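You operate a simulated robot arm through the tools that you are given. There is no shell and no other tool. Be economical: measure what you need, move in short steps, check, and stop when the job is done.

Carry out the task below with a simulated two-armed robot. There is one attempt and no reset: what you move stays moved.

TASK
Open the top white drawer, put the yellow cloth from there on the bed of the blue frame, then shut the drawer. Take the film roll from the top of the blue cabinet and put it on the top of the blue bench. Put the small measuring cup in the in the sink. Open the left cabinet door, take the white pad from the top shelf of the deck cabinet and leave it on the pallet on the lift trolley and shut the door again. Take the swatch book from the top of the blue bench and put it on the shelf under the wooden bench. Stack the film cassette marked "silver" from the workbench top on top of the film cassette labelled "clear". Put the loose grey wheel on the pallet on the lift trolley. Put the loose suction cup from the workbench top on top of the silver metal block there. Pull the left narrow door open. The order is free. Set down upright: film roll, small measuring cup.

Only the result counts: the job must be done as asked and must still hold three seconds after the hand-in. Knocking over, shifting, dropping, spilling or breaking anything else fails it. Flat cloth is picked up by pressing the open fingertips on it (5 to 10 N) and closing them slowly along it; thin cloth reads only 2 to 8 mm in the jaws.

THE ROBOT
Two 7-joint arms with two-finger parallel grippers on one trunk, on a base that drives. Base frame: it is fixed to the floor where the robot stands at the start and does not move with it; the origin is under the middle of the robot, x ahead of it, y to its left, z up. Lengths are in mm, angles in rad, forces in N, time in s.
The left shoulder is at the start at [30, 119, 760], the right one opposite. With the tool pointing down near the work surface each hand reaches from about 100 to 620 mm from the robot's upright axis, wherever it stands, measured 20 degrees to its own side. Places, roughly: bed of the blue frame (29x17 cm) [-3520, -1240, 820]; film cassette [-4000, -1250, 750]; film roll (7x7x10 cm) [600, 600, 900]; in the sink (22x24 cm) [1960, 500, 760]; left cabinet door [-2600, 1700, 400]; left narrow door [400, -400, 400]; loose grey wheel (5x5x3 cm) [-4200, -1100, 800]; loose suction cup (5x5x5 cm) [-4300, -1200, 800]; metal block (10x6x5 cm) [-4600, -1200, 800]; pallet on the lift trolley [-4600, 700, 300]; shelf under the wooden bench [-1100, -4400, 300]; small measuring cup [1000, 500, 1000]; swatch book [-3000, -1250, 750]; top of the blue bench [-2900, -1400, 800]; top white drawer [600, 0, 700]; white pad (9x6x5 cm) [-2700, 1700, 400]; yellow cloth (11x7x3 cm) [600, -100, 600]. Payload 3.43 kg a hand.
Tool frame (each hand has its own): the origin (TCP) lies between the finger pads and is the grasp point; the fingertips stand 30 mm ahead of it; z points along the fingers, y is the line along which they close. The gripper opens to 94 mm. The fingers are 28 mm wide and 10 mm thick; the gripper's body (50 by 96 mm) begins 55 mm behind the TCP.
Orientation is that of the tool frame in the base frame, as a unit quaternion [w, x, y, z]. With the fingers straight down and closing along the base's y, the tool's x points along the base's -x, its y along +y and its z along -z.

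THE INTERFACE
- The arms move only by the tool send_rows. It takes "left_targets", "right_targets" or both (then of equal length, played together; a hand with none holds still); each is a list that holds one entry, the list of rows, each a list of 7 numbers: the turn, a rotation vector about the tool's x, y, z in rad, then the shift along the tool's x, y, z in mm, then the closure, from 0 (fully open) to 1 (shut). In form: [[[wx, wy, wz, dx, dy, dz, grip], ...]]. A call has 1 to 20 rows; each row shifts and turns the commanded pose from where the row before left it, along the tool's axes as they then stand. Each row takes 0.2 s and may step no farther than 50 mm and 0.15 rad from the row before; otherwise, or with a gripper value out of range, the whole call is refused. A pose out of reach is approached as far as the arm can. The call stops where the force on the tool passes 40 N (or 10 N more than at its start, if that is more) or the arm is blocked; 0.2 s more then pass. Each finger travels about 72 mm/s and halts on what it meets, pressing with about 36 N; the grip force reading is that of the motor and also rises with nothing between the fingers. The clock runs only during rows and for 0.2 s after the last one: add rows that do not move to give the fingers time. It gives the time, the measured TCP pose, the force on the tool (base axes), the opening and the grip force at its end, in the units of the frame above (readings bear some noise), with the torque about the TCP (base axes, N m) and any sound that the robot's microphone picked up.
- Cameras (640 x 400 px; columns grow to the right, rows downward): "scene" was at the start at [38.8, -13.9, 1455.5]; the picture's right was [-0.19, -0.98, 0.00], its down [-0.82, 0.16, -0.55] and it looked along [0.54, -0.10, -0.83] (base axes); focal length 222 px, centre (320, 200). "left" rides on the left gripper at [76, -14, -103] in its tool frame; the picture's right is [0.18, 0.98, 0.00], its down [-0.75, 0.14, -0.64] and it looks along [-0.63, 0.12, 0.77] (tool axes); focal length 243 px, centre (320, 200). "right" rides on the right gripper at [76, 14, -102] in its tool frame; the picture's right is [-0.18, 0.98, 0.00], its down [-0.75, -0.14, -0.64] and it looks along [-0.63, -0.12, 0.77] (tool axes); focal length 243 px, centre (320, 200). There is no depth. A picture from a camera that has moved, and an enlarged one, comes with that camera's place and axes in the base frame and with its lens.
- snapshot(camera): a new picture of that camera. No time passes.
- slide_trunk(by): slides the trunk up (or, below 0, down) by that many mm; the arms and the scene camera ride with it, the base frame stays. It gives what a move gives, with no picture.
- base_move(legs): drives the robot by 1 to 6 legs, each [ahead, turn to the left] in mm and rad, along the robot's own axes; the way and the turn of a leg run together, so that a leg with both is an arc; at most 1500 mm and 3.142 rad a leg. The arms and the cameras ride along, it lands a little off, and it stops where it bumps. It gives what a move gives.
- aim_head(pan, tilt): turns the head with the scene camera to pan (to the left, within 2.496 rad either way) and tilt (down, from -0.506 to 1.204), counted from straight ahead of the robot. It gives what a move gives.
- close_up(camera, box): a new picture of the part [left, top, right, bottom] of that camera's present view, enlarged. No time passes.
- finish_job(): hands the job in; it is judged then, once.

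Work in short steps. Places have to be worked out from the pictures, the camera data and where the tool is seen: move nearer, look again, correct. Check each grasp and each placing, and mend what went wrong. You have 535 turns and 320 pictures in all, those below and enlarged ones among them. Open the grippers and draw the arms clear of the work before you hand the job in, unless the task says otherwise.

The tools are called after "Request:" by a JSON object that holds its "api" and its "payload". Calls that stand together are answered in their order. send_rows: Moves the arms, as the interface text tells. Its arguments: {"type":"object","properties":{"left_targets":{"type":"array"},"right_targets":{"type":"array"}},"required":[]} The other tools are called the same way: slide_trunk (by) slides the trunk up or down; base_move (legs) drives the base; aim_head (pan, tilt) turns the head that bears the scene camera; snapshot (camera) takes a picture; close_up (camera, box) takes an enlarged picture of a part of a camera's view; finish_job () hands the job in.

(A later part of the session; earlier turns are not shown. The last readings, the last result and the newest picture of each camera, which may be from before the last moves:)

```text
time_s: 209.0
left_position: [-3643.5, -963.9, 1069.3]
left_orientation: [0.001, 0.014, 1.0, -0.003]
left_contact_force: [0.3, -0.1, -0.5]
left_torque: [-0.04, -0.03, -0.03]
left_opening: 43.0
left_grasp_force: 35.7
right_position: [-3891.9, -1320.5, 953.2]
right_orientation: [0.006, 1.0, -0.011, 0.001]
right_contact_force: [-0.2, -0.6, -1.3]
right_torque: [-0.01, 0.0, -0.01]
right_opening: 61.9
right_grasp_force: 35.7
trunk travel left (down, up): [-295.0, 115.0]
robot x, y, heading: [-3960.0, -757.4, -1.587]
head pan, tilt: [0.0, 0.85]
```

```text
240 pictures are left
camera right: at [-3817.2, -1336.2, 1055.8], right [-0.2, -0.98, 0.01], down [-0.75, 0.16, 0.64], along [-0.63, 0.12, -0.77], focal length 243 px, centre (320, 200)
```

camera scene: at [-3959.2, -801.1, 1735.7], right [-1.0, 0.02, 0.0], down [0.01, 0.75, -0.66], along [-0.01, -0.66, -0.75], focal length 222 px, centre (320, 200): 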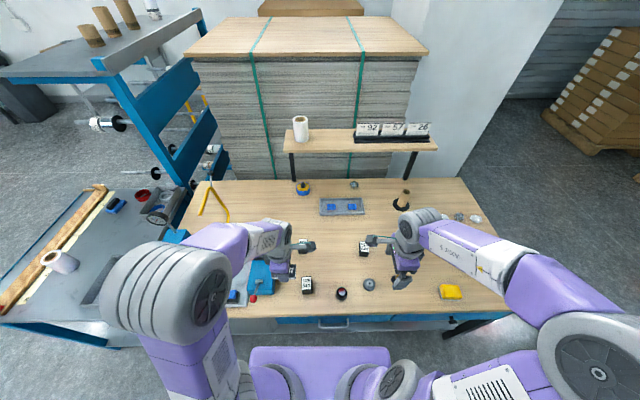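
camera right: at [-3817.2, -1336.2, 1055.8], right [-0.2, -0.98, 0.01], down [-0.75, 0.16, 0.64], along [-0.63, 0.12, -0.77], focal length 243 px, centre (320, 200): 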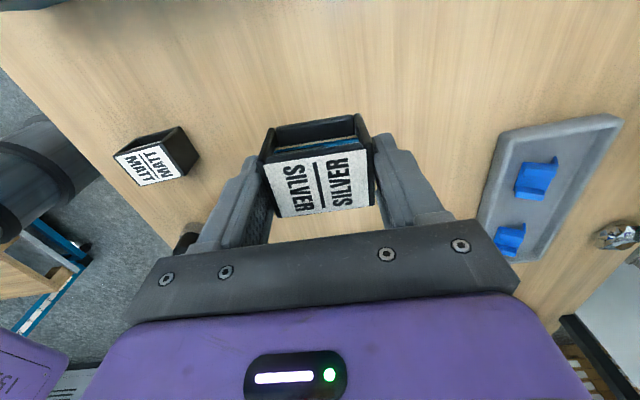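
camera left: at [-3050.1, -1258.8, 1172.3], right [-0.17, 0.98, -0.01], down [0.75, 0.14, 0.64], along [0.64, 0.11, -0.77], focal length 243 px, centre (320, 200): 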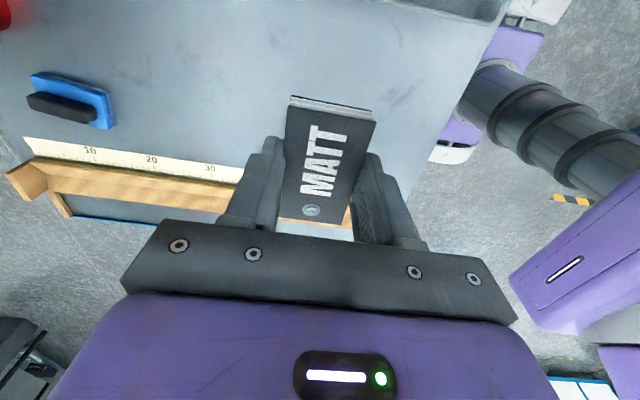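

SILVER held (62 mm). Move toward CLEAR, stopping short to look at it.

Request:
{"api": "send_rows", "payload": {"right_targets": [[[0, 0, 0, -6, -1, 0, 1], [0, 0, 0, -12, -1, 0, 1], [0, 0, 0, -18, -1, 0, 1], [0, 0, 0, -20, -1, 0, 1], [0, 0, 0, -20, -1, 0, 1], [0, 0, 0, -20, -1, 0, 1], [0, 0, 0, -20, -1, 0, 1], [0, 0, 0, -20, -1, 0, 1], [0, 0, 0, -20, -1, 0, 1], [0, 0, 0, -14, -1, 0, 1], [0, 0, 0, -6, -1, 0, 1]]]}}

Request:
{"api": "snapshot", "payload": {"camera": "right"}}

Request:
{"api": "close_up", "payload": {"camera": "scene", "box": [280, 190, 440, 310]}}

```text
time_s: 211.4
left_position: [-3643.4, -965.5, 1070.5]
left_orientation: [0.002, 0.014, 1.0, -0.002]
left_contact_force: [-0.4, -0.5, -1.1]
left_torque: [0.01, -0.01, 0.02]
left_opening: 43.2
left_grasp_force: 36.0
right_position: [-4068.0, -1307.0, 952.3]
right_orientation: [0.006, 1.0, -0.01, 0.001]
right_contact_force: [0.6, 0.7, -1.4]
right_torque: [0.0, -0.01, 0.0]
right_opening: 61.8
right_grasp_force: 35.9
trunk travel left (down, up): [-295.0, 115.0]
robot x, y, heading: [-3956.7, -748.2, -1.589]
head pan, tilt: [0.0, 0.85]
```

```text
239 pictures are left
camera right: at [-3993.6, -1321.6, 1055.3], right [-0.2, -0.98, 0.01], down [-0.75, 0.16, 0.64], along [-0.63, 0.12, -0.77], focal length 243 px, centre (320, 200)
```

right: 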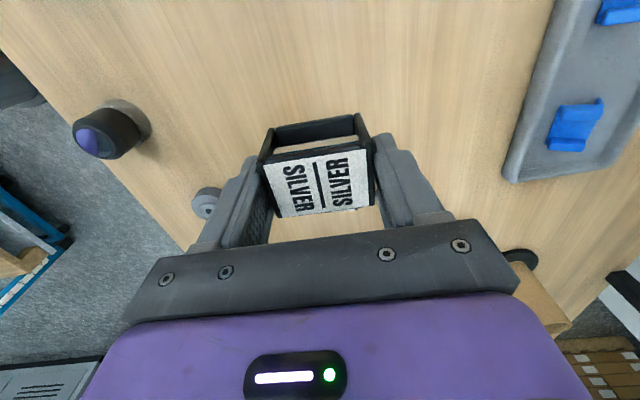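

```text
3.33 times, centred on (360, 250) of scene
camera zoom: at [-3959.3, -801.2, 1735.7], right [-1.0, 0.02, 0.0], down [0.01, 0.75, -0.66], along [-0.01, -0.66, -0.75], focal length 740 px, centre (187, 33)
```

zoom: 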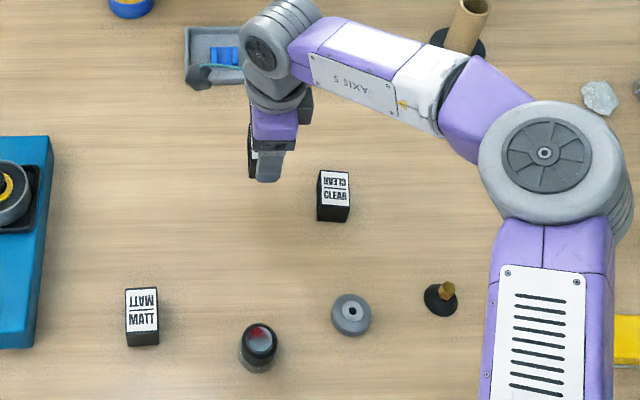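

CLEAR estimated ≈(−4167, −1302) and slightly rotated. Rise and move over it to measure precisely from above.

Request:
{"api": "send_rows", "payload": {"right_targets": [[[0, 0, 0, -6, 0, -6, 1], [0, 0, 0, -12, -1, -12, 1], [0, 0, 0, -16, -1, -16, 1], [0, 0, 0, -18, -1, -18, 1], [0, 0, 0, -18, -1, -18, 1], [0, 0, 0, -14, -1, -14, 1], [0, 0, 0, -10, 0, -10, 1], [0, 0, 0, -6, 0, -6, 1]]]}}

Request:
{"api": "close_up", "payload": {"camera": "right", "box": [220, 20, 420, 145]}}

```text
time_s: 213.2
left_position: [-3644.7, -965.3, 1070.7]
left_orientation: [0.002, 0.014, 1.0, -0.002]
left_contact_force: [-0.8, 0.5, -0.2]
left_torque: [0.02, -0.01, 0.03]
left_opening: 42.8
left_grasp_force: 35.4
right_position: [-4168.3, -1296.8, 1053.5]
right_orientation: [0.006, 1.0, -0.01, 0.0]
right_contact_force: [-0.6, 0.0, -1.7]
right_torque: [0.05, 0.01, 0.03]
right_opening: 62.0
right_grasp_force: 36.4
trunk travel left (down, up): [-295.0, 115.0]
robot x, y, heading: [-3955.7, -754.2, -1.592]
head pan, tilt: [0.0, 0.85]
```

```text
3.20 times, centred on (320, 82) of right
camera zoom: at [-4093.1, -1312.0, 1156.2], right [-0.2, -0.98, 0.01], down [-0.75, 0.16, 0.64], along [-0.63, 0.12, -0.77], focal length 776 px, centre (320, 576)
```

zoom: 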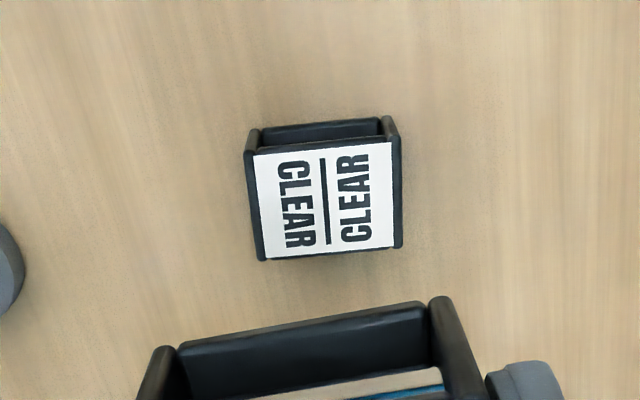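

CLEAR centre ≈(−4171.5, −1301.5), needs +0.083 rad tool yaw. Align and descend to just above.

Request:
{"api": "send_rows", "payload": {"right_targets": [[[0, 0, 0.04, -2, 2, 8, 1], [0, 0, 0.043, -1, 3, 15, 1], [0, 0, 0, 0, 0, 20, 1], [0, 0, 0, 0, 0, 20, 1], [0, 0, 0, 0, 0, 20, 1], [0, 0, 0, 0, 0, 20, 1], [0, 0, 0, 0, 0, 15, 1], [0, 0, 0, 0, 0, 15, 1], [0, 0, 0, 0, 0, 10, 1], [0, 0, 0, 0, 0, 5, 1], [0, 0, 0, 0, 0, 0, 1]]]}}

Request:
{"api": "snapshot", "payload": {"camera": "right"}}

Request:
{"api": "close_up", "payload": {"camera": "scene", "box": [320, 200, 420, 270]}}

```text
time_s: 215.6
left_position: [-3645.0, -964.5, 1070.9]
left_orientation: [0.002, 0.014, 1.0, -0.003]
left_contact_force: [1.0, 0.6, -0.8]
left_torque: [-0.02, -0.02, -0.05]
left_opening: 42.8
left_grasp_force: 36.0
right_position: [-4170.9, -1304.6, 904.9]
right_orientation: [0.006, 0.999, -0.052, 0.002]
right_contact_force: [-0.7, -0.3, -1.2]
right_torque: [0.03, -0.01, -0.02]
right_opening: 62.0
right_grasp_force: 36.5
trunk travel left (down, up): [-295.0, 115.0]
robot x, y, heading: [-3958.2, -752.6, -1.591]
head pan, tilt: [0.0, 0.85]
```

```text
236 pictures are left
camera right: at [-4097.7, -1325.8, 1006.6], right [-0.29, -0.96, 0.01], down [-0.74, 0.23, 0.64], along [-0.61, 0.17, -0.77], focal length 243 px, centre (320, 200)
```

right: 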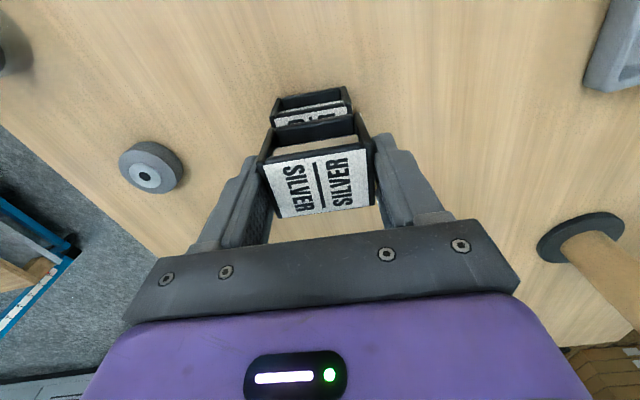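

```text
5.71 times, centred on (370, 235) of scene
camera zoom: at [-3959.2, -801.2, 1735.7], right [-1.0, 0.02, 0.0], down [0.01, 0.75, -0.66], along [-0.01, -0.66, -0.75], focal length 1268 px, centre (34, 0)
```

zoom: 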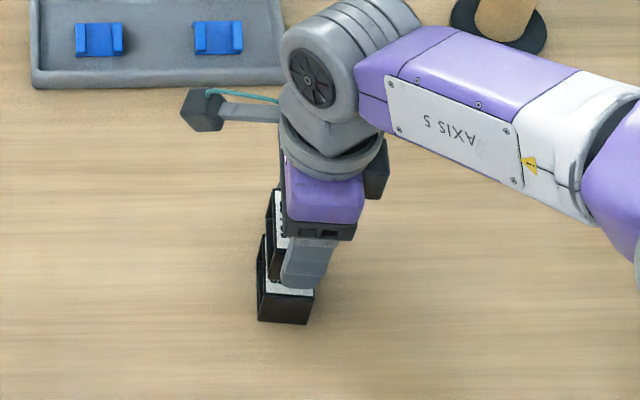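

Well aligned; shift −4 mm in x and lower to contact.

Request:
{"api": "send_rows", "payload": {"right_targets": [[[0, 0, 0, -4, -1, 4, 1], [0, 0, 0, 0, 0, 5, 1], [0, 0, 0, 0, 0, 4, 1], [0, 0, 0, 0, 0, 3, 1], [0, 0, 0, 0, 0, 2, 1], [0, 0, 0, 0, 0, 2, 1], [0, 0, 0, 0, 0, 0, 1]]]}}

Request:
{"api": "snapshot", "payload": {"camera": "right"}}

```text
time_s: 217.2
left_position: [-3643.7, -964.6, 1070.9]
left_orientation: [0.002, 0.014, 1.0, -0.002]
left_contact_force: [0.0, -0.3, 0.2]
left_torque: [0.04, 0.01, 0.01]
left_opening: 42.9
left_grasp_force: 35.9
right_position: [-4173.7, -1304.1, 884.7]
right_orientation: [0.006, 0.999, -0.053, 0.0]
right_contact_force: [0.7, -0.4, -1.2]
right_torque: [-0.02, -0.01, 0.02]
right_opening: 61.8
right_grasp_force: 36.1
trunk travel left (down, up): [-295.0, 115.0]
robot x, y, heading: [-3958.3, -750.6, -1.591]
head pan, tilt: [0.0, 0.85]
```

```text
234 pictures are left
camera right: at [-4101.6, -1324.4, 987.3], right [-0.29, -0.96, 0.01], down [-0.74, 0.23, 0.64], along [-0.61, 0.17, -0.77], focal length 243 px, centre (320, 200)
```

right: 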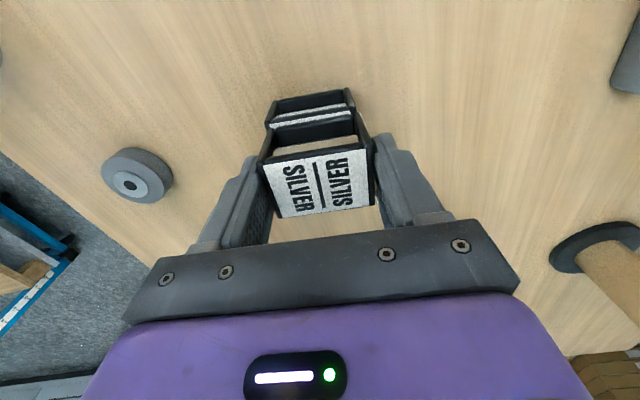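

Request:
{"api": "send_rows", "payload": {"right_targets": [[[0, 0, 0, 0, 0, 2, 1], [0, 0, 0, 0, 0, 2, 1], [0, 0, 0, 0, 0, 0, 1]]]}}

```text
time_s: 218.0
left_position: [-3641.9, -963.1, 1071.0]
left_orientation: [0.001, 0.015, 1.0, -0.004]
left_contact_force: [0.2, 0.1, -1.3]
left_torque: [0.0, -0.01, 0.02]
left_opening: 42.9
left_grasp_force: 36.2
right_position: [-4176.1, -1303.5, 884.3]
right_orientation: [0.009, 0.999, -0.053, 0.001]
right_contact_force: [-0.6, 1.5, 22.8]
right_torque: [0.29, -0.01, -0.04]
right_opening: 61.5
right_grasp_force: 36.1
trunk travel left (down, up): [-295.0, 115.0]
robot x, y, heading: [-3957.4, -754.7, -1.591]
head pan, tilt: [0.0, 0.85]
```

Contact at 884 as predicted. Ease off, release gently and rise.

Request:
{"api": "send_rows", "payload": {"right_targets": [[[0, 0, 0, 0, 0, -2.5, 1], [0, 0, 0, 0, 0, 0, 1], [0, 0, 0, 0, 0, 0, 0.32], [0, 0, 0, 0, 0, 0, 0.28], [0, 0, 0, 0, 0, 0, 0.2], [0, 0, 0, 0, 0, 0, 0.1], [0, 0, 0, 0, 0, 0, 0.1], [0, 0, 0, 0, 0, -10, 0.1], [0, 0, 0, 0, 0, -20, 0.1], [0, 0, 0, 0, 0, -40, 0], [0, 0, 0, 0, 0, -45, 0], [0, 0, 0, 0, 0, -45, 0]]]}}

Request:
{"api": "snapshot", "payload": {"camera": "right"}}

Request:
{"api": "close_up", "payload": {"camera": "scene", "box": [320, 200, 440, 300]}}

```text
time_s: 220.6
left_position: [-3643.0, -963.6, 1070.9]
left_orientation: [0.001, 0.014, 1.0, -0.003]
left_contact_force: [0.2, 0.2, -0.5]
left_torque: [-0.01, 0.02, -0.01]
left_opening: 43.1
left_grasp_force: 36.1
right_position: [-4175.1, -1300.4, 1042.5]
right_orientation: [0.006, 0.999, -0.052, -0.001]
right_contact_force: [0.5, -0.4, 0.4]
right_torque: [0.01, -0.01, -0.01]
right_opening: 93.9
right_grasp_force: 0.0
trunk travel left (down, up): [-295.0, 115.0]
robot x, y, heading: [-3956.7, -750.8, -1.591]
head pan, tilt: [0.0, 0.85]
```

```text
233 pictures are left
camera right: at [-4101.4, -1321.0, 1145.7], right [-0.28, -0.96, 0.01], down [-0.74, 0.23, 0.64], along [-0.61, 0.17, -0.77], focal length 243 px, centre (320, 200)
```

right: 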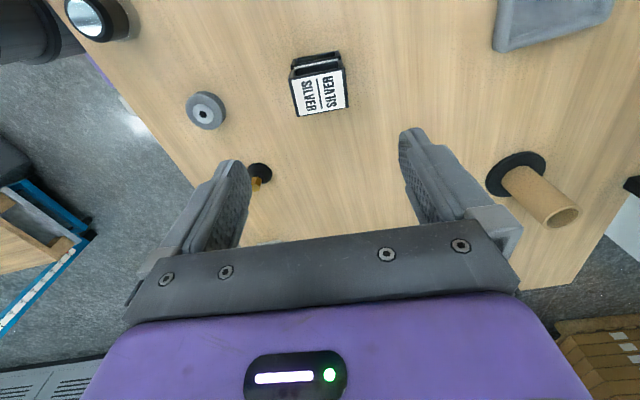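

```text
4.00 times, centred on (380, 250) of scene
camera zoom: at [-3958.7, -800.4, 1735.7], right [-1.0, 0.02, 0.0], down [0.01, 0.75, -0.66], along [-0.01, -0.66, -0.75], focal length 888 px, centre (80, 0)
```

zoom: 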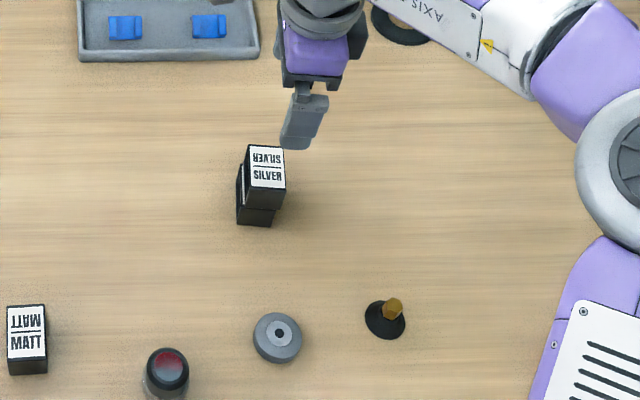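

Stack is good. Retract the right hand and move the base to x≈−4355 for the suction cup and block.

Request:
{"api": "send_rows", "payload": {"right_targets": [[[0, 0, -0.04, 0, -20, -30, 0], [0, 0, -0.043, 0, -40, -30, 0], [0, 0, 0, 0, -45, -20, 0], [0, 0, 0, 0, -45, 0, 0], [0, 0, 0, 0, -45, 0, 0], [0, 0, 0, 0, -45, 0, 0]]]}}

Request:
{"api": "base_move", "payload": {"legs": [[-90, 0], [0, -1.551], [400, 0], [0, 1.571], [40, 0]]}}

Request:
{"api": "snapshot", "payload": {"camera": "scene"}}

Request:
{"api": "snapshot", "payload": {"camera": "right"}}

```text
time_s: 222.0
left_position: [-3643.3, -963.2, 1069.9]
left_orientation: [0.001, 0.013, 1.0, -0.004]
left_contact_force: [0.4, 0.7, -0.5]
left_torque: [-0.04, 0.0, 0.02]
left_opening: 42.9
left_grasp_force: 36.1
right_position: [-4163.8, -1058.6, 1118.5]
right_orientation: [0.007, 1.0, -0.01, 0.001]
right_contact_force: [1.2, 0.1, 0.2]
right_torque: [0.0, 0.02, 0.01]
right_opening: 94.2
right_grasp_force: 0.1
trunk travel left (down, up): [-295.0, 115.0]
robot x, y, heading: [-3960.3, -750.7, -1.586]
head pan, tilt: [0.0, 0.85]
```

```text
time_s: 233.5
left_position: [-4035.1, -890.7, 1070.7]
left_orientation: [0.001, -0.003, 1.0, -0.002]
left_contact_force: [-0.4, -0.2, -0.1]
left_torque: [0.0, 0.02, 0.02]
left_opening: 42.9
left_grasp_force: 35.8
right_position: [-4553.6, -1004.0, 1117.3]
right_orientation: [0.005, 1.0, 0.006, 0.001]
right_contact_force: [-0.5, -1.4, 0.7]
right_torque: [0.02, 0.0, 0.01]
right_opening: 94.1
right_grasp_force: 0.2
trunk travel left (down, up): [-295.0, 115.0]
robot x, y, heading: [-4357.3, -687.1, -1.56]
head pan, tilt: [0.0, 0.85]
```

```text
231 pictures are left
camera scene: at [-4355.2, -738.5, 1735.7], right [-1.0, -0.01, 0.0], down [-0.01, 0.75, -0.66], along [0.01, -0.66, -0.75], focal length 222 px, centre (320, 200)
```

scene: 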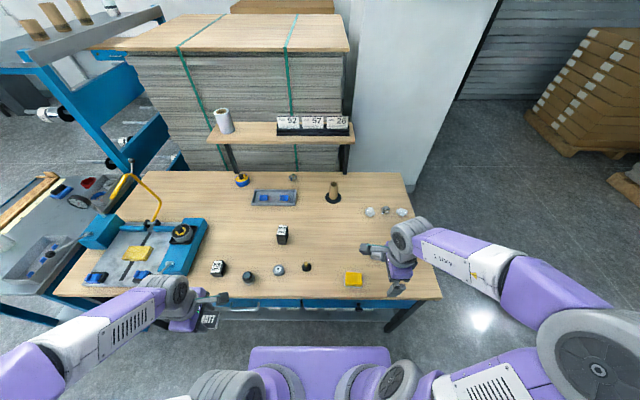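

```text
230 pictures are left
camera right: at [-4477.2, -1015.8, 1220.2], right [-0.17, -0.98, 0.01], down [-0.76, 0.14, 0.64], along [-0.63, 0.1, -0.77], focal length 243 px, centre (320, 200)
```

right: 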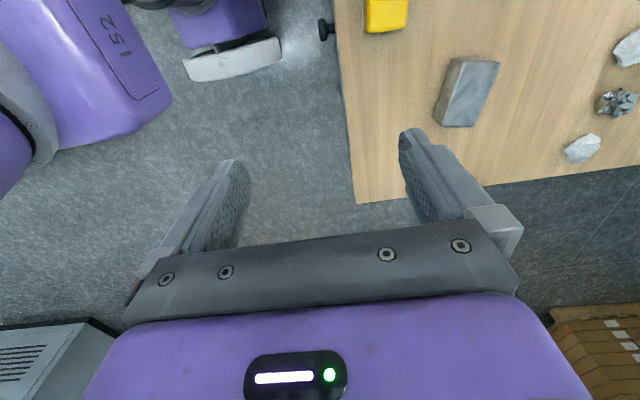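

Move the right hand above the suction cup (≈(−4290, −1167)).

Request:
{"api": "send_rows", "payload": {"right_targets": [[[0, 0, 0, 33, 20, 10, 0], [0, 0, 0, 33, 20, 10, 0], [0, 0, 0, 33, 20, 15, 0], [0, 0, 0, 33, 20, 15, 0], [0, 0, 0, 33, 20, 20, 0], [0, 0, 0, 33, 20, 20, 0], [0, 0, 0, 33, 20, 15, 0], [0, 0, 0, 33, 20, 15, 0]]]}}

Request:
{"api": "snapshot", "payload": {"camera": "right"}}

```text
time_s: 235.3
left_position: [-4034.2, -891.2, 1071.6]
left_orientation: [0.001, -0.003, 1.0, -0.003]
left_contact_force: [0.2, -0.1, -0.5]
left_torque: [-0.03, 0.04, 0.0]
left_opening: 42.8
left_grasp_force: 35.8
right_position: [-4287.0, -1162.2, 997.4]
right_orientation: [0.006, 1.0, 0.006, 0.0]
right_contact_force: [-0.5, -0.5, -0.2]
right_torque: [0.03, 0.01, 0.02]
right_opening: 94.0
right_grasp_force: 0.1
trunk travel left (down, up): [-295.0, 115.0]
robot x, y, heading: [-4359.1, -688.6, -1.56]
head pan, tilt: [0.0, 0.85]
```

```text
229 pictures are left
camera right: at [-4211.3, -1175.5, 1100.2], right [-0.17, -0.98, 0.01], down [-0.76, 0.14, 0.64], along [-0.63, 0.1, -0.77], focal length 243 px, centre (320, 200)
```

right: 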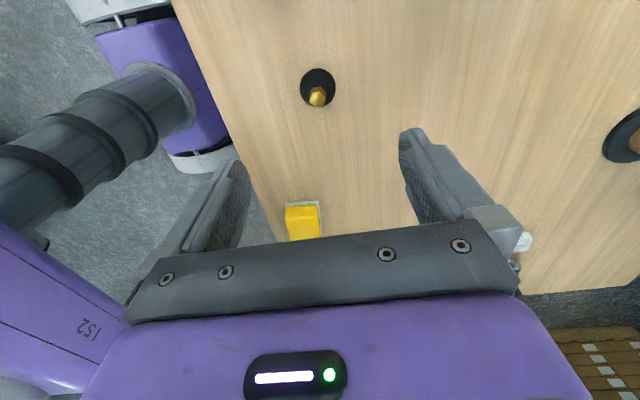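

Cup at ≈(−4287, −1163), stem top ≈846. Descend to TCP≈856 around the stem with fingers half closed.

Request:
{"api": "send_rows", "payload": {"right_targets": [[[0, 0, 0, 0, 1, 40, 0.3], [0, 0, 0, 0, 0, 40, 0.5], [0, 0, 0, 0, 0, 35, 0.5], [0, 0, 0, 0, 0, 20, 0.5], [0, 0, 0, 0, 0, 6, 0.5]]]}}

Request:
{"api": "snapshot", "payload": {"camera": "right"}}

```text
time_s: 236.5
left_position: [-4034.5, -890.1, 1070.0]
left_orientation: [0.002, -0.002, 1.0, -0.002]
left_contact_force: [-0.2, -0.7, 0.4]
left_torque: [-0.01, 0.0, -0.03]
left_opening: 43.0
left_grasp_force: 36.1
right_position: [-4285.2, -1164.8, 858.4]
right_orientation: [0.006, 1.0, 0.005, 0.0]
right_contact_force: [-0.5, 0.3, 0.2]
right_torque: [-0.02, 0.0, 0.02]
right_opening: 46.6
right_grasp_force: 0.0
trunk travel left (down, up): [-295.0, 115.0]
robot x, y, heading: [-4355.0, -687.6, -1.558]
head pan, tilt: [0.0, 0.85]
```

```text
228 pictures are left
camera right: at [-4210.9, -1176.7, 960.7], right [-0.17, -0.98, 0.01], down [-0.76, 0.14, 0.64], along [-0.63, 0.1, -0.77], focal length 243 px, centre (320, 200)
```

right: 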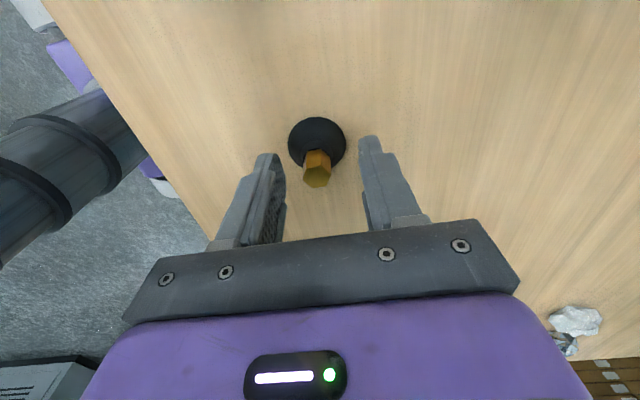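

Request:
{"api": "send_rows", "payload": {"right_targets": [[[0, 0, 0, 0, 0, 4, 0.5], [0, 0, 0, 0, 0, 0, 0.6], [0, 0, 0, 0, 0, 0, 0.7], [0, 0, 0, 0, 0, 0, 0.8], [0, 0, 0, 0, 0, 0, 0.9], [0, 0, 0, 0, 0, 0, 1], [0, 0, 0, 0, 0, 0, 1], [0, 0, 0, 0, 0, 0, 1]]]}}

Request:
{"api": "snapshot", "payload": {"camera": "right"}}

```text
time_s: 238.3
left_position: [-4035.0, -891.5, 1071.6]
left_orientation: [0.001, -0.003, 1.0, -0.002]
left_contact_force: [-0.2, 1.2, -1.0]
left_torque: [0.04, 0.02, 0.0]
left_opening: 42.8
left_grasp_force: 36.0
right_position: [-4287.1, -1164.0, 855.5]
right_orientation: [0.005, 1.0, 0.006, 0.001]
right_contact_force: [0.1, 0.6, 3.7]
right_torque: [0.04, 0.01, -0.02]
right_opening: 15.6
right_grasp_force: 36.5
trunk travel left (down, up): [-295.0, 115.0]
robot x, y, heading: [-4359.0, -690.9, -1.559]
head pan, tilt: [0.0, 0.85]
```

```text
227 pictures are left
camera right: at [-4211.1, -1176.0, 957.5], right [-0.17, -0.98, 0.01], down [-0.76, 0.14, 0.64], along [-0.63, 0.1, -0.77], focal length 243 px, centre (320, 200)
```

right: 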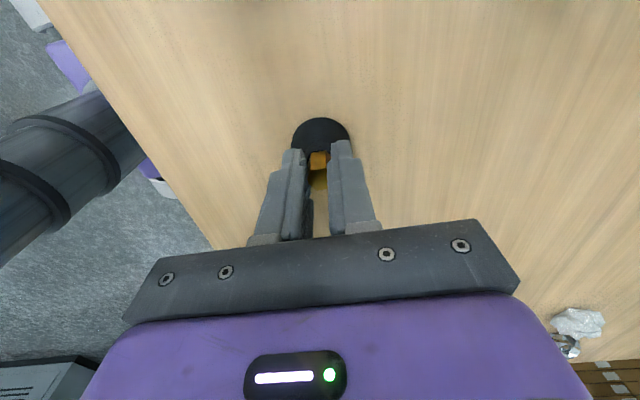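

Stem gripped (15.6 mm). Lift gently.

Request:
{"api": "send_rows", "payload": {"right_targets": [[[0, 0, 0, 0, 0, -3, 1], [0, 0, 0, 0, 0, -6, 1], [0, 0, 0, 0, 0, -9, 1], [0, 0, 0, 0, 0, -12, 1], [0, 0, 0, 0, 0, -15, 1], [0, 0, 0, 0, 0, -18, 1], [0, 0, 0, 0, 0, -20, 1], [0, 0, 0, 0, 0, -20, 1], [0, 0, 0, 0, 0, -16, 1], [0, 0, 0, 0, 0, -12, 1], [0, 0, 0, 0, 0, -6, 1]]]}}

Request:
{"api": "snapshot", "payload": {"camera": "right"}}

```text
time_s: 240.7
left_position: [-4033.6, -891.0, 1069.9]
left_orientation: [0.001, -0.002, 1.0, -0.003]
left_contact_force: [0.6, -0.1, -0.9]
left_torque: [0.02, -0.01, -0.01]
left_opening: 43.2
left_grasp_force: 36.6
right_position: [-4286.4, -1162.5, 993.1]
right_orientation: [0.006, 1.0, 0.005, 0.002]
right_contact_force: [0.5, -0.7, -1.3]
right_torque: [0.04, 0.01, 0.0]
right_opening: 15.4
right_grasp_force: 36.4
trunk travel left (down, up): [-295.0, 115.0]
robot x, y, heading: [-4352.0, -690.4, -1.557]
head pan, tilt: [0.0, 0.85]
```

```text
226 pictures are left
camera right: at [-4211.2, -1175.0, 1095.1], right [-0.17, -0.98, 0.01], down [-0.76, 0.14, 0.64], along [-0.63, 0.1, -0.77], focal length 243 px, centre (320, 200)
```

right: 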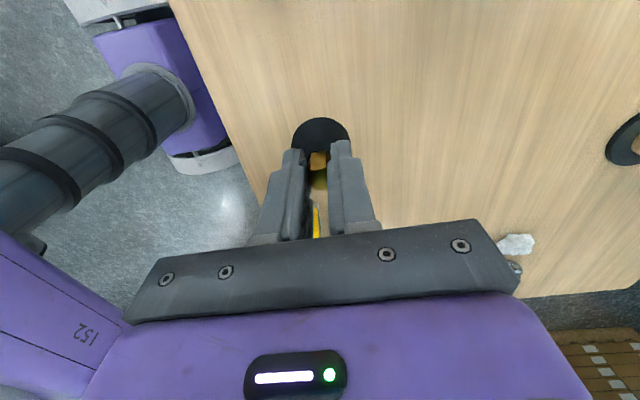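

Cup held. Move base 50 mm ahead and carry the cup over the metal block.

Request:
{"api": "base_move", "payload": {"legs": [[50, 0]]}}

Request:
{"api": "send_rows", "payload": {"right_targets": [[[0, 0, 0, -6, 0, 0, 1], [0, 0, 0, -12, 0, 0, 1], [0, 0, 0, -18, 0, 0, 1], [0, 0, 0, -22, 0, 0, 1], [0, 0, 0, -24, 0, 0, 1], [0, 0, 0, -24, 0, 0, 1], [0, 0, 0, -24, 0, 0, 1], [0, 0, 0, -24, 0, 0, 1], [0, 0, 0, -24, 0, 0, 1], [0, 0, 0, -24, 0, 0, 1], [0, 0, 0, -24, 0, 0, 1], [0, 0, 0, -24, 0, 0, 1], [0, 0, 0, -24, 0, 0, 1], [0, 0, 0, -20, 0, 0, 1], [0, 0, 0, -14, 0, 0, 1], [0, 0, 0, -8, 0, 0, 1]]]}}

Request:
{"api": "snapshot", "payload": {"camera": "right"}}

Request:
{"api": "snapshot", "payload": {"camera": "scene"}}

```text
time_s: 241.6
left_position: [-4033.6, -942.1, 1070.6]
left_orientation: [0.001, -0.002, 1.0, -0.002]
left_contact_force: [0.0, -0.3, -0.2]
left_torque: [0.0, -0.02, -0.01]
left_opening: 42.7
left_grasp_force: 35.7
right_position: [-4286.2, -1215.6, 992.4]
right_orientation: [0.005, 1.0, 0.005, 0.001]
right_contact_force: [0.3, 0.0, -0.5]
right_torque: [0.03, 0.03, -0.02]
right_opening: 15.6
right_grasp_force: 35.6
trunk travel left (down, up): [-295.0, 115.0]
robot x, y, heading: [-4354.6, -738.9, -1.56]
head pan, tilt: [0.0, 0.85]
```

```text
time_s: 245.0
left_position: [-4034.2, -941.6, 1071.1]
left_orientation: [0.002, -0.002, 1.0, -0.003]
left_contact_force: [-0.2, 0.0, -0.8]
left_torque: [0.01, -0.02, -0.03]
left_opening: 42.7
left_grasp_force: 36.4
right_position: [-4603.4, -1217.3, 991.8]
right_orientation: [0.006, 1.0, 0.005, 0.001]
right_contact_force: [0.6, -0.4, 0.3]
right_torque: [0.02, -0.03, 0.01]
right_opening: 16.4
right_grasp_force: 35.5
trunk travel left (down, up): [-295.0, 115.0]
robot x, y, heading: [-4354.3, -741.5, -1.557]
head pan, tilt: [0.0, 0.85]
```

```text
225 pictures are left
camera right: at [-4528.1, -1229.4, 1094.4], right [-0.17, -0.98, 0.01], down [-0.76, 0.14, 0.64], along [-0.63, 0.1, -0.77], focal length 243 px, centre (320, 200)
```

right: 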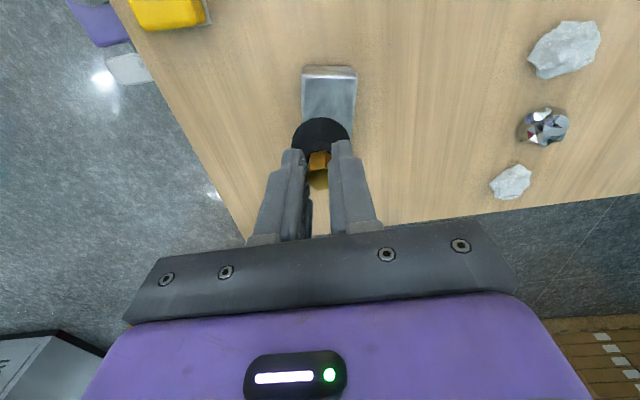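

```text
224 pictures are left
camera scene: at [-4354.9, -787.8, 1735.7], right [-1.0, -0.01, 0.0], down [-0.01, 0.75, -0.66], along [0.01, -0.66, -0.75], focal length 222 px, centre (320, 200)
```

scene: 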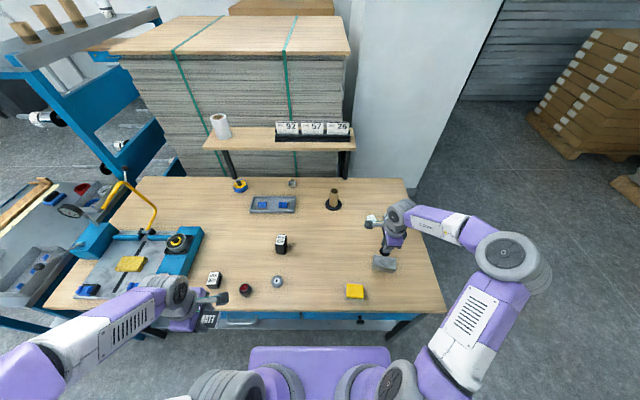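

Request:
{"api": "close_up", "payload": {"camera": "right", "box": [240, 40, 420, 155]}}

Request:
{"api": "close_up", "payload": {"camera": "scene", "box": [350, 210, 430, 285]}}

```text
3.48 times, centred on (330, 98) of right
camera zoom: at [-4528.1, -1229.4, 1094.4], right [-0.17, -0.98, 0.01], down [-0.76, 0.14, 0.64], along [-0.63, 0.1, -0.77], focal length 844 px, centre (285, 556)
```

zoom: 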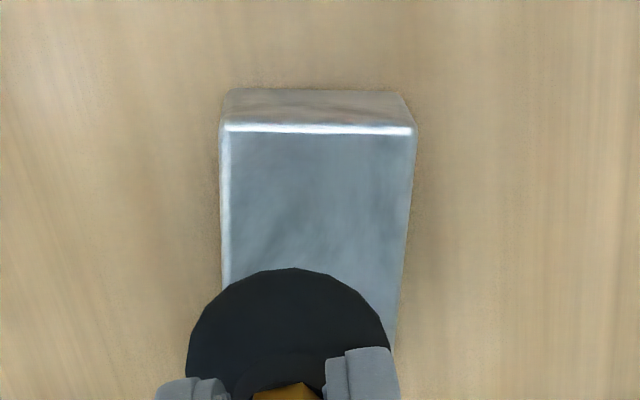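

```text
5.33 times, centred on (390, 248) of scene
camera zoom: at [-4354.9, -787.8, 1735.7], right [-1.0, -0.01, 0.0], down [-0.01, 0.75, -0.66], along [0.01, -0.66, -0.75], focal length 1183 px, centre (-53, -53)
```

zoom: 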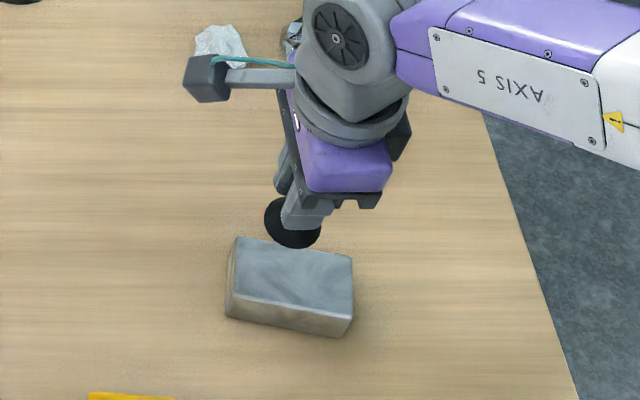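

Block top ≈846, centre ≈(−4631, −1221), yawed ~0.2 rad. Move over its centre, then lower.

Request:
{"api": "send_rows", "payload": {"right_targets": [[[0, 0, 0, -4, 1, 0, 1], [0, 0, 0, -8, 1, 3, 1], [0, 0, 0, -8, 1, 8, 1], [0, 0, 0, -5, 1, 12, 1], [0, 0, 0, -3, 0, 15, 1], [0, 0, 0, 0, 0, 15, 1], [0, 0, 0, 0, 0, 10, 1], [0, 0, 0, 0, 0, 6, 1], [0, 0, 0, 0, 0, 3, 1], [0, 0, 0, 0, 0, 0, 1]]]}}

Request:
{"api": "close_up", "payload": {"camera": "right", "box": [240, 40, 420, 155]}}

Request:
{"api": "close_up", "payload": {"camera": "scene", "box": [350, 210, 430, 285]}}

```text
time_s: 247.2
left_position: [-4034.3, -940.5, 1069.2]
left_orientation: [0.0, -0.002, 1.0, -0.003]
left_contact_force: [-0.9, 0.1, -0.5]
left_torque: [0.02, 0.03, -0.01]
left_opening: 43.0
left_grasp_force: 36.2
right_position: [-4631.6, -1222.0, 919.0]
right_orientation: [0.006, 1.0, 0.005, 0.001]
right_contact_force: [-0.3, 0.1, -0.5]
right_torque: [-0.01, -0.01, -0.01]
right_opening: 16.2
right_grasp_force: 36.0
trunk travel left (down, up): [-295.0, 115.0]
robot x, y, heading: [-4356.7, -741.1, -1.556]
head pan, tilt: [0.0, 0.85]
```

```text
3.48 times, centred on (330, 98) of right
camera zoom: at [-4555.3, -1234.2, 1022.1], right [-0.17, -0.98, 0.01], down [-0.76, 0.14, 0.64], along [-0.63, 0.1, -0.77], focal length 844 px, centre (285, 556)
```

zoom: 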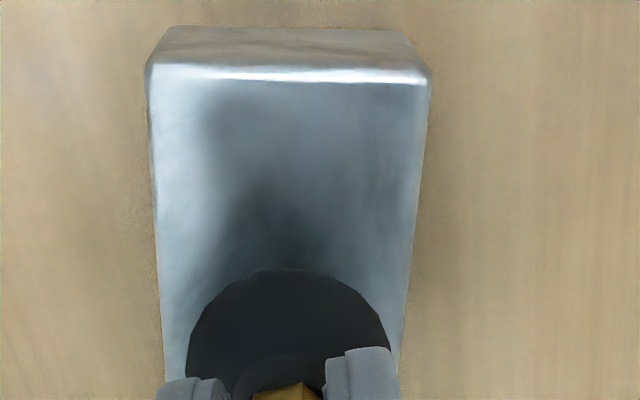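

```text
5.33 times, centred on (390, 248) of scene
camera zoom: at [-4354.7, -787.7, 1735.7], right [-1.0, -0.01, 0.0], down [-0.01, 0.75, -0.66], along [0.01, -0.66, -0.75], focal length 1183 px, centre (-53, -53)
```

zoom: 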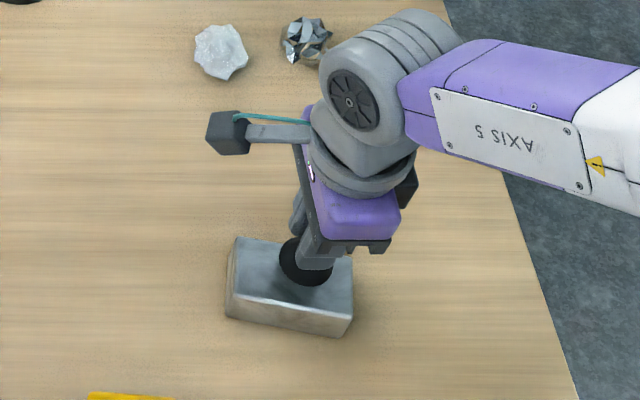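

The cup would land ~6 mm too far toward −x; shift +5 and lower to contact.

Request:
{"api": "send_rows", "payload": {"right_targets": [[[0, 0, 0, 3, 0, 3, 1], [0, 0, 0, 2, 0, 4, 1], [0, 0, 0, 0, 0, 3, 1], [0, 0, 0, 0, 0, 2, 1], [0, 0, 0, 0, 0, 2, 1], [0, 0, 0, 0, 0, 0, 1]]]}}

```text
time_s: 248.6
left_position: [-4034.2, -940.0, 1070.1]
left_orientation: [0.001, -0.002, 1.0, -0.002]
left_contact_force: [0.3, -0.1, 0.3]
left_torque: [-0.04, 0.02, 0.03]
left_opening: 43.0
left_grasp_force: 36.0
right_position: [-4624.1, -1222.5, 905.8]
right_orientation: [0.006, 1.0, 0.005, 0.0]
right_contact_force: [0.6, 0.4, -0.4]
right_torque: [-0.01, -0.01, -0.01]
right_opening: 16.4
right_grasp_force: 35.8
trunk travel left (down, up): [-295.0, 115.0]
robot x, y, heading: [-4354.8, -739.5, -1.56]
head pan, tilt: [0.0, 0.85]
```

Request:
{"api": "send_rows", "payload": {"right_targets": [[[0, 0, 0, 0, 0, 2, 1], [0, 0, 0, 0, 0, 1.5, 1], [0, 0, 0, 0, 0, 1.5, 1], [0, 0, 0, 0, 0, 0, 1]]]}}

Request:
{"api": "close_up", "payload": {"camera": "scene", "box": [350, 210, 430, 285]}}

```text
time_s: 249.6
left_position: [-4034.1, -941.8, 1070.6]
left_orientation: [0.001, -0.001, 1.0, -0.003]
left_contact_force: [0.1, -0.2, -0.4]
left_torque: [-0.01, 0.02, 0.01]
left_opening: 42.8
left_grasp_force: 35.8
right_position: [-4624.4, -1222.4, 901.0]
right_orientation: [0.006, 1.0, 0.005, 0.002]
right_contact_force: [0.2, -0.1, -0.7]
right_torque: [0.03, 0.02, -0.03]
right_opening: 16.4
right_grasp_force: 36.2
trunk travel left (down, up): [-295.0, 115.0]
robot x, y, heading: [-4354.5, -740.7, -1.557]
head pan, tilt: [0.0, 0.85]
```

```text
5.33 times, centred on (390, 248) of scene
camera zoom: at [-4354.7, -787.7, 1735.7], right [-1.0, -0.01, 0.0], down [-0.01, 0.75, -0.66], along [0.01, -0.66, -0.75], focal length 1183 px, centre (-53, -53)
```

zoom: 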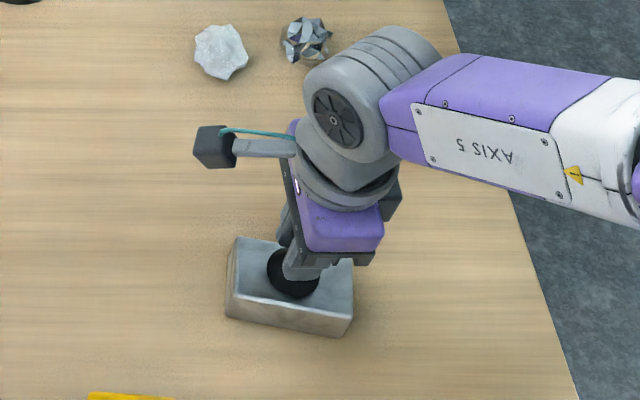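

Centred on the block; lower the last bit to contact.

Request:
{"api": "send_rows", "payload": {"right_targets": [[[0, 0, 0, 0, 0, 1.5, 1], [0, 0, 0, 0, 0, 1.5, 1], [0, 0, 0, 0, 0, 1.5, 1], [0, 0, 0, 0, 0, 0, 1]]]}}

```text
time_s: 250.6
left_position: [-4034.4, -941.5, 1071.4]
left_orientation: [0.001, -0.001, 1.0, -0.002]
left_contact_force: [-0.1, -0.3, -0.2]
left_torque: [-0.01, 0.01, -0.01]
left_opening: 42.7
left_grasp_force: 35.8
right_position: [-4623.9, -1220.9, 897.2]
right_orientation: [0.007, 1.0, 0.005, 0.0]
right_contact_force: [-0.3, 0.9, 5.1]
right_torque: [0.16, 0.01, -0.03]
right_opening: 16.1
right_grasp_force: 35.8
trunk travel left (down, up): [-295.0, 115.0]
robot x, y, heading: [-4353.1, -738.6, -1.557]
head pan, tilt: [0.0, 0.85]
```

Light contact (5 N). Release and rise, then check.

Request:
{"api": "send_rows", "payload": {"right_targets": [[[0, 0, 0, 0, 0, 0, 0.8], [0, 0, 0, 0, 0, 0, 0.7], [0, 0, 0, 0, 0, 0, 0.6], [0, 0, 0, 0, 0, 0, 0.5], [0, 0, 0, 0, 0, -8, 0.5], [0, 0, 0, 0, 0, -15, 0.4], [0, 0, 0, 0, 0, -30, 0.2], [0, 0, 0, 0, 0, -45, 0], [0, 0, 0, 0, 0, -45, 0], [0, 0, 0, 0, 0, -45, 0]]]}}

Request:
{"api": "snapshot", "payload": {"camera": "right"}}

Request:
{"api": "close_up", "payload": {"camera": "scene", "box": [230, 210, 430, 310]}}

```text
time_s: 252.8
left_position: [-4034.4, -940.3, 1071.7]
left_orientation: [0.001, -0.002, 1.0, -0.004]
left_contact_force: [0.7, 0.4, -0.4]
left_torque: [0.0, -0.02, 0.01]
left_opening: 42.9
left_grasp_force: 36.0
right_position: [-4625.7, -1217.7, 1085.6]
right_orientation: [0.007, 1.0, 0.005, 0.001]
right_contact_force: [-0.1, 0.7, -0.5]
right_torque: [0.0, -0.03, 0.03]
right_opening: 93.9
right_grasp_force: 0.0
trunk travel left (down, up): [-295.0, 115.0]
robot x, y, heading: [-4358.5, -737.2, -1.562]
head pan, tilt: [0.0, 0.85]
```

```text
218 pictures are left
camera right: at [-4550.4, -1230.3, 1189.0], right [-0.17, -0.98, 0.01], down [-0.76, 0.14, 0.64], along [-0.63, 0.1, -0.77], focal length 243 px, centre (320, 200)
```

right: 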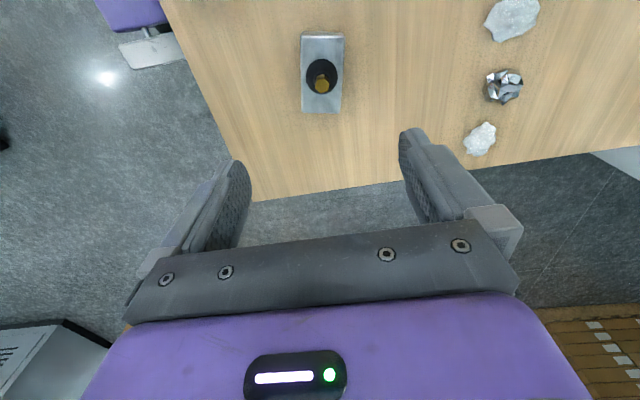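

```text
3.20 times, centred on (330, 260) of scene
camera zoom: at [-4354.2, -786.6, 1735.7], right [-1.0, -0.01, 0.0], down [-0.01, 0.75, -0.66], along [0.01, -0.66, -0.75], focal length 710 px, centre (288, 8)
```

zoom: 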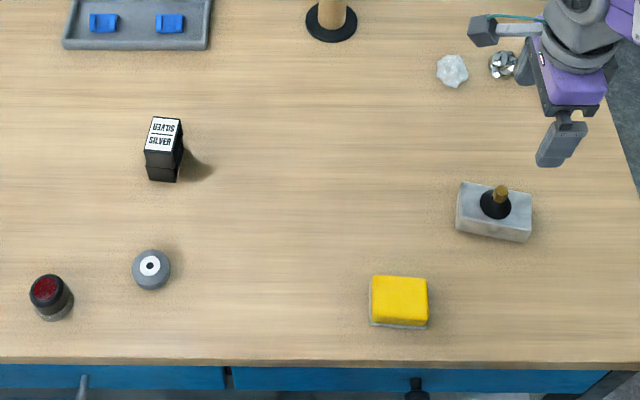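

Cup sits on the block. Next the wheel at ≈(−4172, −1148): bring the right hand over it.

Request:
{"api": "send_rows", "payload": {"right_targets": [[[0, 0, 0, 38, -6, 0, 0], [0, 0, 0, 38, -6, 0, 0], [0, 0, 0, 38, -6, 0, 0], [0, 0, 0, 38, -6, 0, 0], [0, 0, 0, 38, -6, 0, 0], [0, 0, 0, 38, -6, 0, 0], [0, 0, 0, 38, -6, 0, 0], [0, 0, 0, 38, -6, 0, 0], [0, 0, 0, 38, -6, 10, 0], [0, 0, 0, 38, -6, 20, 0], [0, 0, 0, 38, -6, 30, 0], [0, 0, 0, 35, -4, 30, 0]]]}}

Request:
{"api": "snapshot", "payload": {"camera": "right"}}

```text
time_s: 255.4
left_position: [-4033.3, -941.5, 1070.5]
left_orientation: [0.001, -0.002, 1.0, -0.003]
left_contact_force: [0.6, 0.4, -0.3]
left_torque: [-0.01, 0.0, 0.01]
left_opening: 42.7
left_grasp_force: 36.2
right_position: [-4171.1, -1147.1, 992.3]
right_orientation: [0.007, 1.0, 0.005, 0.002]
right_contact_force: [-0.6, -0.5, -0.1]
right_torque: [-0.04, -0.02, -0.01]
right_opening: 93.9
right_grasp_force: 0.0
trunk travel left (down, up): [-295.0, 115.0]
robot x, y, heading: [-4351.6, -737.2, -1.565]
head pan, tilt: [0.0, 0.85]
```

```text
216 pictures are left
camera right: at [-4095.4, -1158.8, 1095.5], right [-0.17, -0.98, 0.01], down [-0.76, 0.14, 0.64], along [-0.63, 0.1, -0.77], focal length 243 px, centre (320, 200)
```

right: 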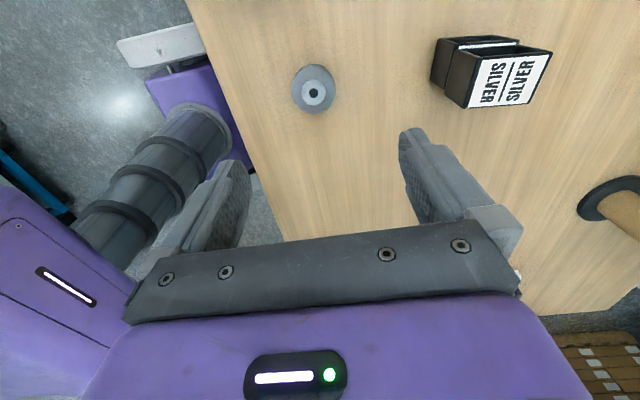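

Wheel at ≈(−4167, −1142). Descend and grip.

Request:
{"api": "send_rows", "payload": {"right_targets": [[[0, 0, 0, 4, -5, 40, 0], [0, 0, 0, 0, 0, 40, 0], [0, 0, 0, 0, 0, 40, 0], [0, 0, 0, 0, 0, 24, 0], [0, 0, 0, 0, 0, 10, 0]]]}}

Request:
{"api": "snapshot", "payload": {"camera": "right"}}

```text
time_s: 256.6
left_position: [-4033.5, -941.4, 1070.4]
left_orientation: [0.0, -0.001, 1.0, -0.003]
left_contact_force: [0.3, 0.2, 0.8]
left_torque: [0.01, 0.0, 0.03]
left_opening: 43.0
left_grasp_force: 35.6
right_position: [-4168.9, -1143.3, 839.2]
right_orientation: [0.006, 1.0, 0.005, 0.001]
right_contact_force: [0.3, 0.6, -0.1]
right_torque: [0.01, 0.01, 0.03]
right_opening: 94.1
right_grasp_force: 0.0
trunk travel left (down, up): [-295.0, 115.0]
robot x, y, heading: [-4355.7, -742.4, -1.565]
head pan, tilt: [0.0, 0.85]
```

```text
215 pictures are left
camera right: at [-4094.0, -1155.9, 942.0], right [-0.17, -0.98, 0.01], down [-0.76, 0.14, 0.64], along [-0.63, 0.1, -0.77], focal length 243 px, centre (320, 200)
```

right: 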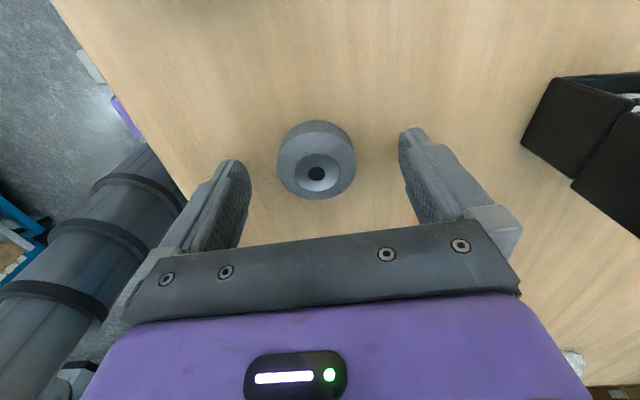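

Request:
{"api": "send_rows", "payload": {"right_targets": [[[0, 0, 0, 0, -2, 3, 0.1], [0, 0, 0, 0, 0, 0, 0.2], [0, 0, 0, 0, 0, 0, 0.35], [0, 0, 0, 0, 0, 0, 0.5], [0, 0, 0, 0, 0, 0, 0.7], [0, 0, 0, 0, 0, 0, 1], [0, 0, 0, 0, 0, 0, 1], [0, 0, 0, 0, 0, 0, 1], [0, 0, 0, 0, 0, -3, 1], [0, 0, 0, 0, 0, -6, 1], [0, 0, 0, 0, 0, -10, 1], [0, 0, 0, 0, 0, -15, 1], [0, 0, 0, 0, 0, -20, 1], [0, 0, 0, 0, 0, -20, 1], [0, 0, 0, 0, 0, -20, 1], [0, 0, 0, 0, 0, -20, 1], [0, 0, 0, 0, 0, -15, 1], [0, 0, 0, 0, 0, -10, 1]]]}}

Request:
{"api": "snapshot", "payload": {"camera": "right"}}

```text
time_s: 260.4
left_position: [-4033.6, -940.9, 1071.7]
left_orientation: [0.0, -0.001, 1.0, -0.003]
left_contact_force: [0.2, 0.2, -0.7]
left_torque: [0.0, -0.01, 0.0]
left_opening: 42.9
left_grasp_force: 36.2
right_position: [-4169.2, -1139.6, 976.7]
right_orientation: [0.006, 1.0, 0.005, 0.001]
right_contact_force: [-0.2, -0.1, -0.8]
right_torque: [-0.01, -0.02, 0.0]
right_opening: 46.4
right_grasp_force: 36.0
trunk travel left (down, up): [-295.0, 115.0]
robot x, y, heading: [-4357.6, -739.4, -1.561]
head pan, tilt: [0.0, 0.85]
```

```text
214 pictures are left
camera right: at [-4094.4, -1151.9, 1079.4], right [-0.17, -0.98, 0.01], down [-0.76, 0.14, 0.64], along [-0.63, 0.1, -0.77], focal length 243 px, centre (320, 200)
```

right: 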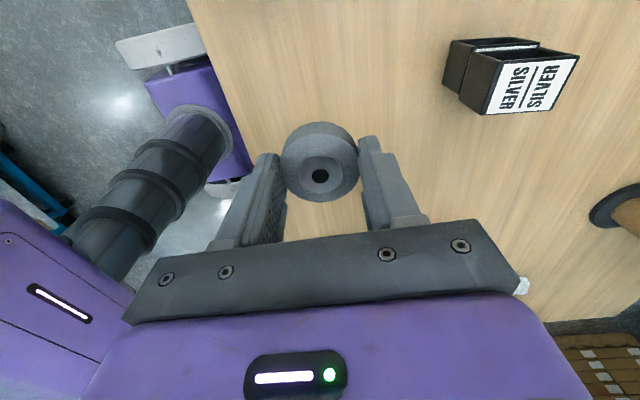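

Wheel held. Retract the right hand, back off, and turn around toward the lift trolley.

Request:
{"api": "send_rows", "payload": {"right_targets": [[[0, 0, 0, -8, -4, -5, 1], [0, 0, 0, -16, -9, -10, 1], [0, 0, 0, -22, -12, -10, 1], [0, 0, 0, -24, -13, -10, 1], [0, 0, 0, -24, -13, -10, 1], [0, 0, 0, -24, -13, -10, 1], [0, 0, 0, -24, -13, -10, 1], [0, 0, 0, -24, -13, -10, 1], [0, 0, 0, -24, -13, -10, 1], [0, 0, 0, -24, -13, -10, 1], [0, 0, 0, -24, -13, -10, 1], [0, 0, 0, -24, -13, -10, 1], [0, 0, 0, -20, -10, -5, 1], [0, 0, 0, -14, -6, 0, 1], [0, 0, 0, -8, -3, 0, 1]]]}}

Request:
{"api": "base_move", "payload": {"legs": [[-250, 0], [0, 3.13]]}}

Request:
{"api": "aim_head", "payload": {"pan": 0.0, "tilt": 0.6}}

Request:
{"api": "snapshot", "payload": {"camera": "scene"}}

```text
time_s: 263.6
left_position: [-4035.8, -940.4, 1071.0]
left_orientation: [0.001, -0.001, 1.0, -0.002]
left_contact_force: [0.8, 0.2, 0.4]
left_torque: [0.01, -0.01, -0.01]
left_opening: 42.8
left_grasp_force: 36.0
right_position: [-4474.3, -981.2, 1094.9]
right_orientation: [0.005, 1.0, 0.006, 0.001]
right_contact_force: [-1.0, 0.6, -1.3]
right_torque: [-0.01, 0.01, -0.01]
right_opening: 46.3
right_grasp_force: 36.0
trunk travel left (down, up): [-295.0, 115.0]
robot x, y, heading: [-4352.5, -742.4, -1.559]
head pan, tilt: [0.0, 0.85]
```

```text
time_s: 272.5
left_position: [-4648.8, -247.5, 1069.8]
left_orientation: [-0.003, 0.998, -0.061, 0.0]
left_contact_force: [0.2, -0.1, -0.6]
left_torque: [-0.02, 0.0, -0.04]
left_opening: 42.8
left_grasp_force: 35.4
right_position: [-4206.8, -263.0, 1094.2]
right_orientation: [-0.001, 0.059, 0.998, 0.005]
right_contact_force: [-0.7, -0.4, -0.7]
right_torque: [-0.02, 0.0, 0.02]
right_opening: 46.4
right_grasp_force: 36.3
trunk travel left (down, up): [-295.0, 115.0]
robot x, y, heading: [-4355.2, -488.7, 1.45]
head pan, tilt: [0.0, 0.85]
```

```text
time_s: 273.3
left_position: [-4649.1, -247.1, 1069.4]
left_orientation: [-0.003, 0.998, -0.062, 0.0]
left_contact_force: [-0.1, 0.8, -1.4]
left_torque: [0.01, 0.04, 0.04]
left_opening: 42.7
left_grasp_force: 35.9
right_position: [-4207.7, -263.8, 1095.4]
right_orientation: [0.0, 0.058, 0.998, 0.005]
right_contact_force: [0.8, -0.5, 0.0]
right_torque: [-0.01, 0.02, -0.01]
right_opening: 46.4
right_grasp_force: 36.3
trunk travel left (down, up): [-295.0, 115.0]
robot x, y, heading: [-4355.8, -490.1, 1.455]
head pan, tilt: [0.0, 0.6]
```

```text
213 pictures are left
camera scene: at [-4351.1, -431.4, 1756.5], right [0.99, -0.12, 0.0], down [-0.07, -0.56, -0.82], along [0.1, 0.82, -0.57], focal length 222 px, centre (320, 200)
```

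scene: 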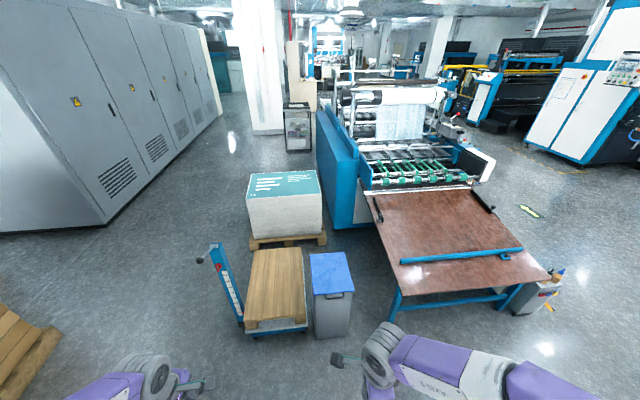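

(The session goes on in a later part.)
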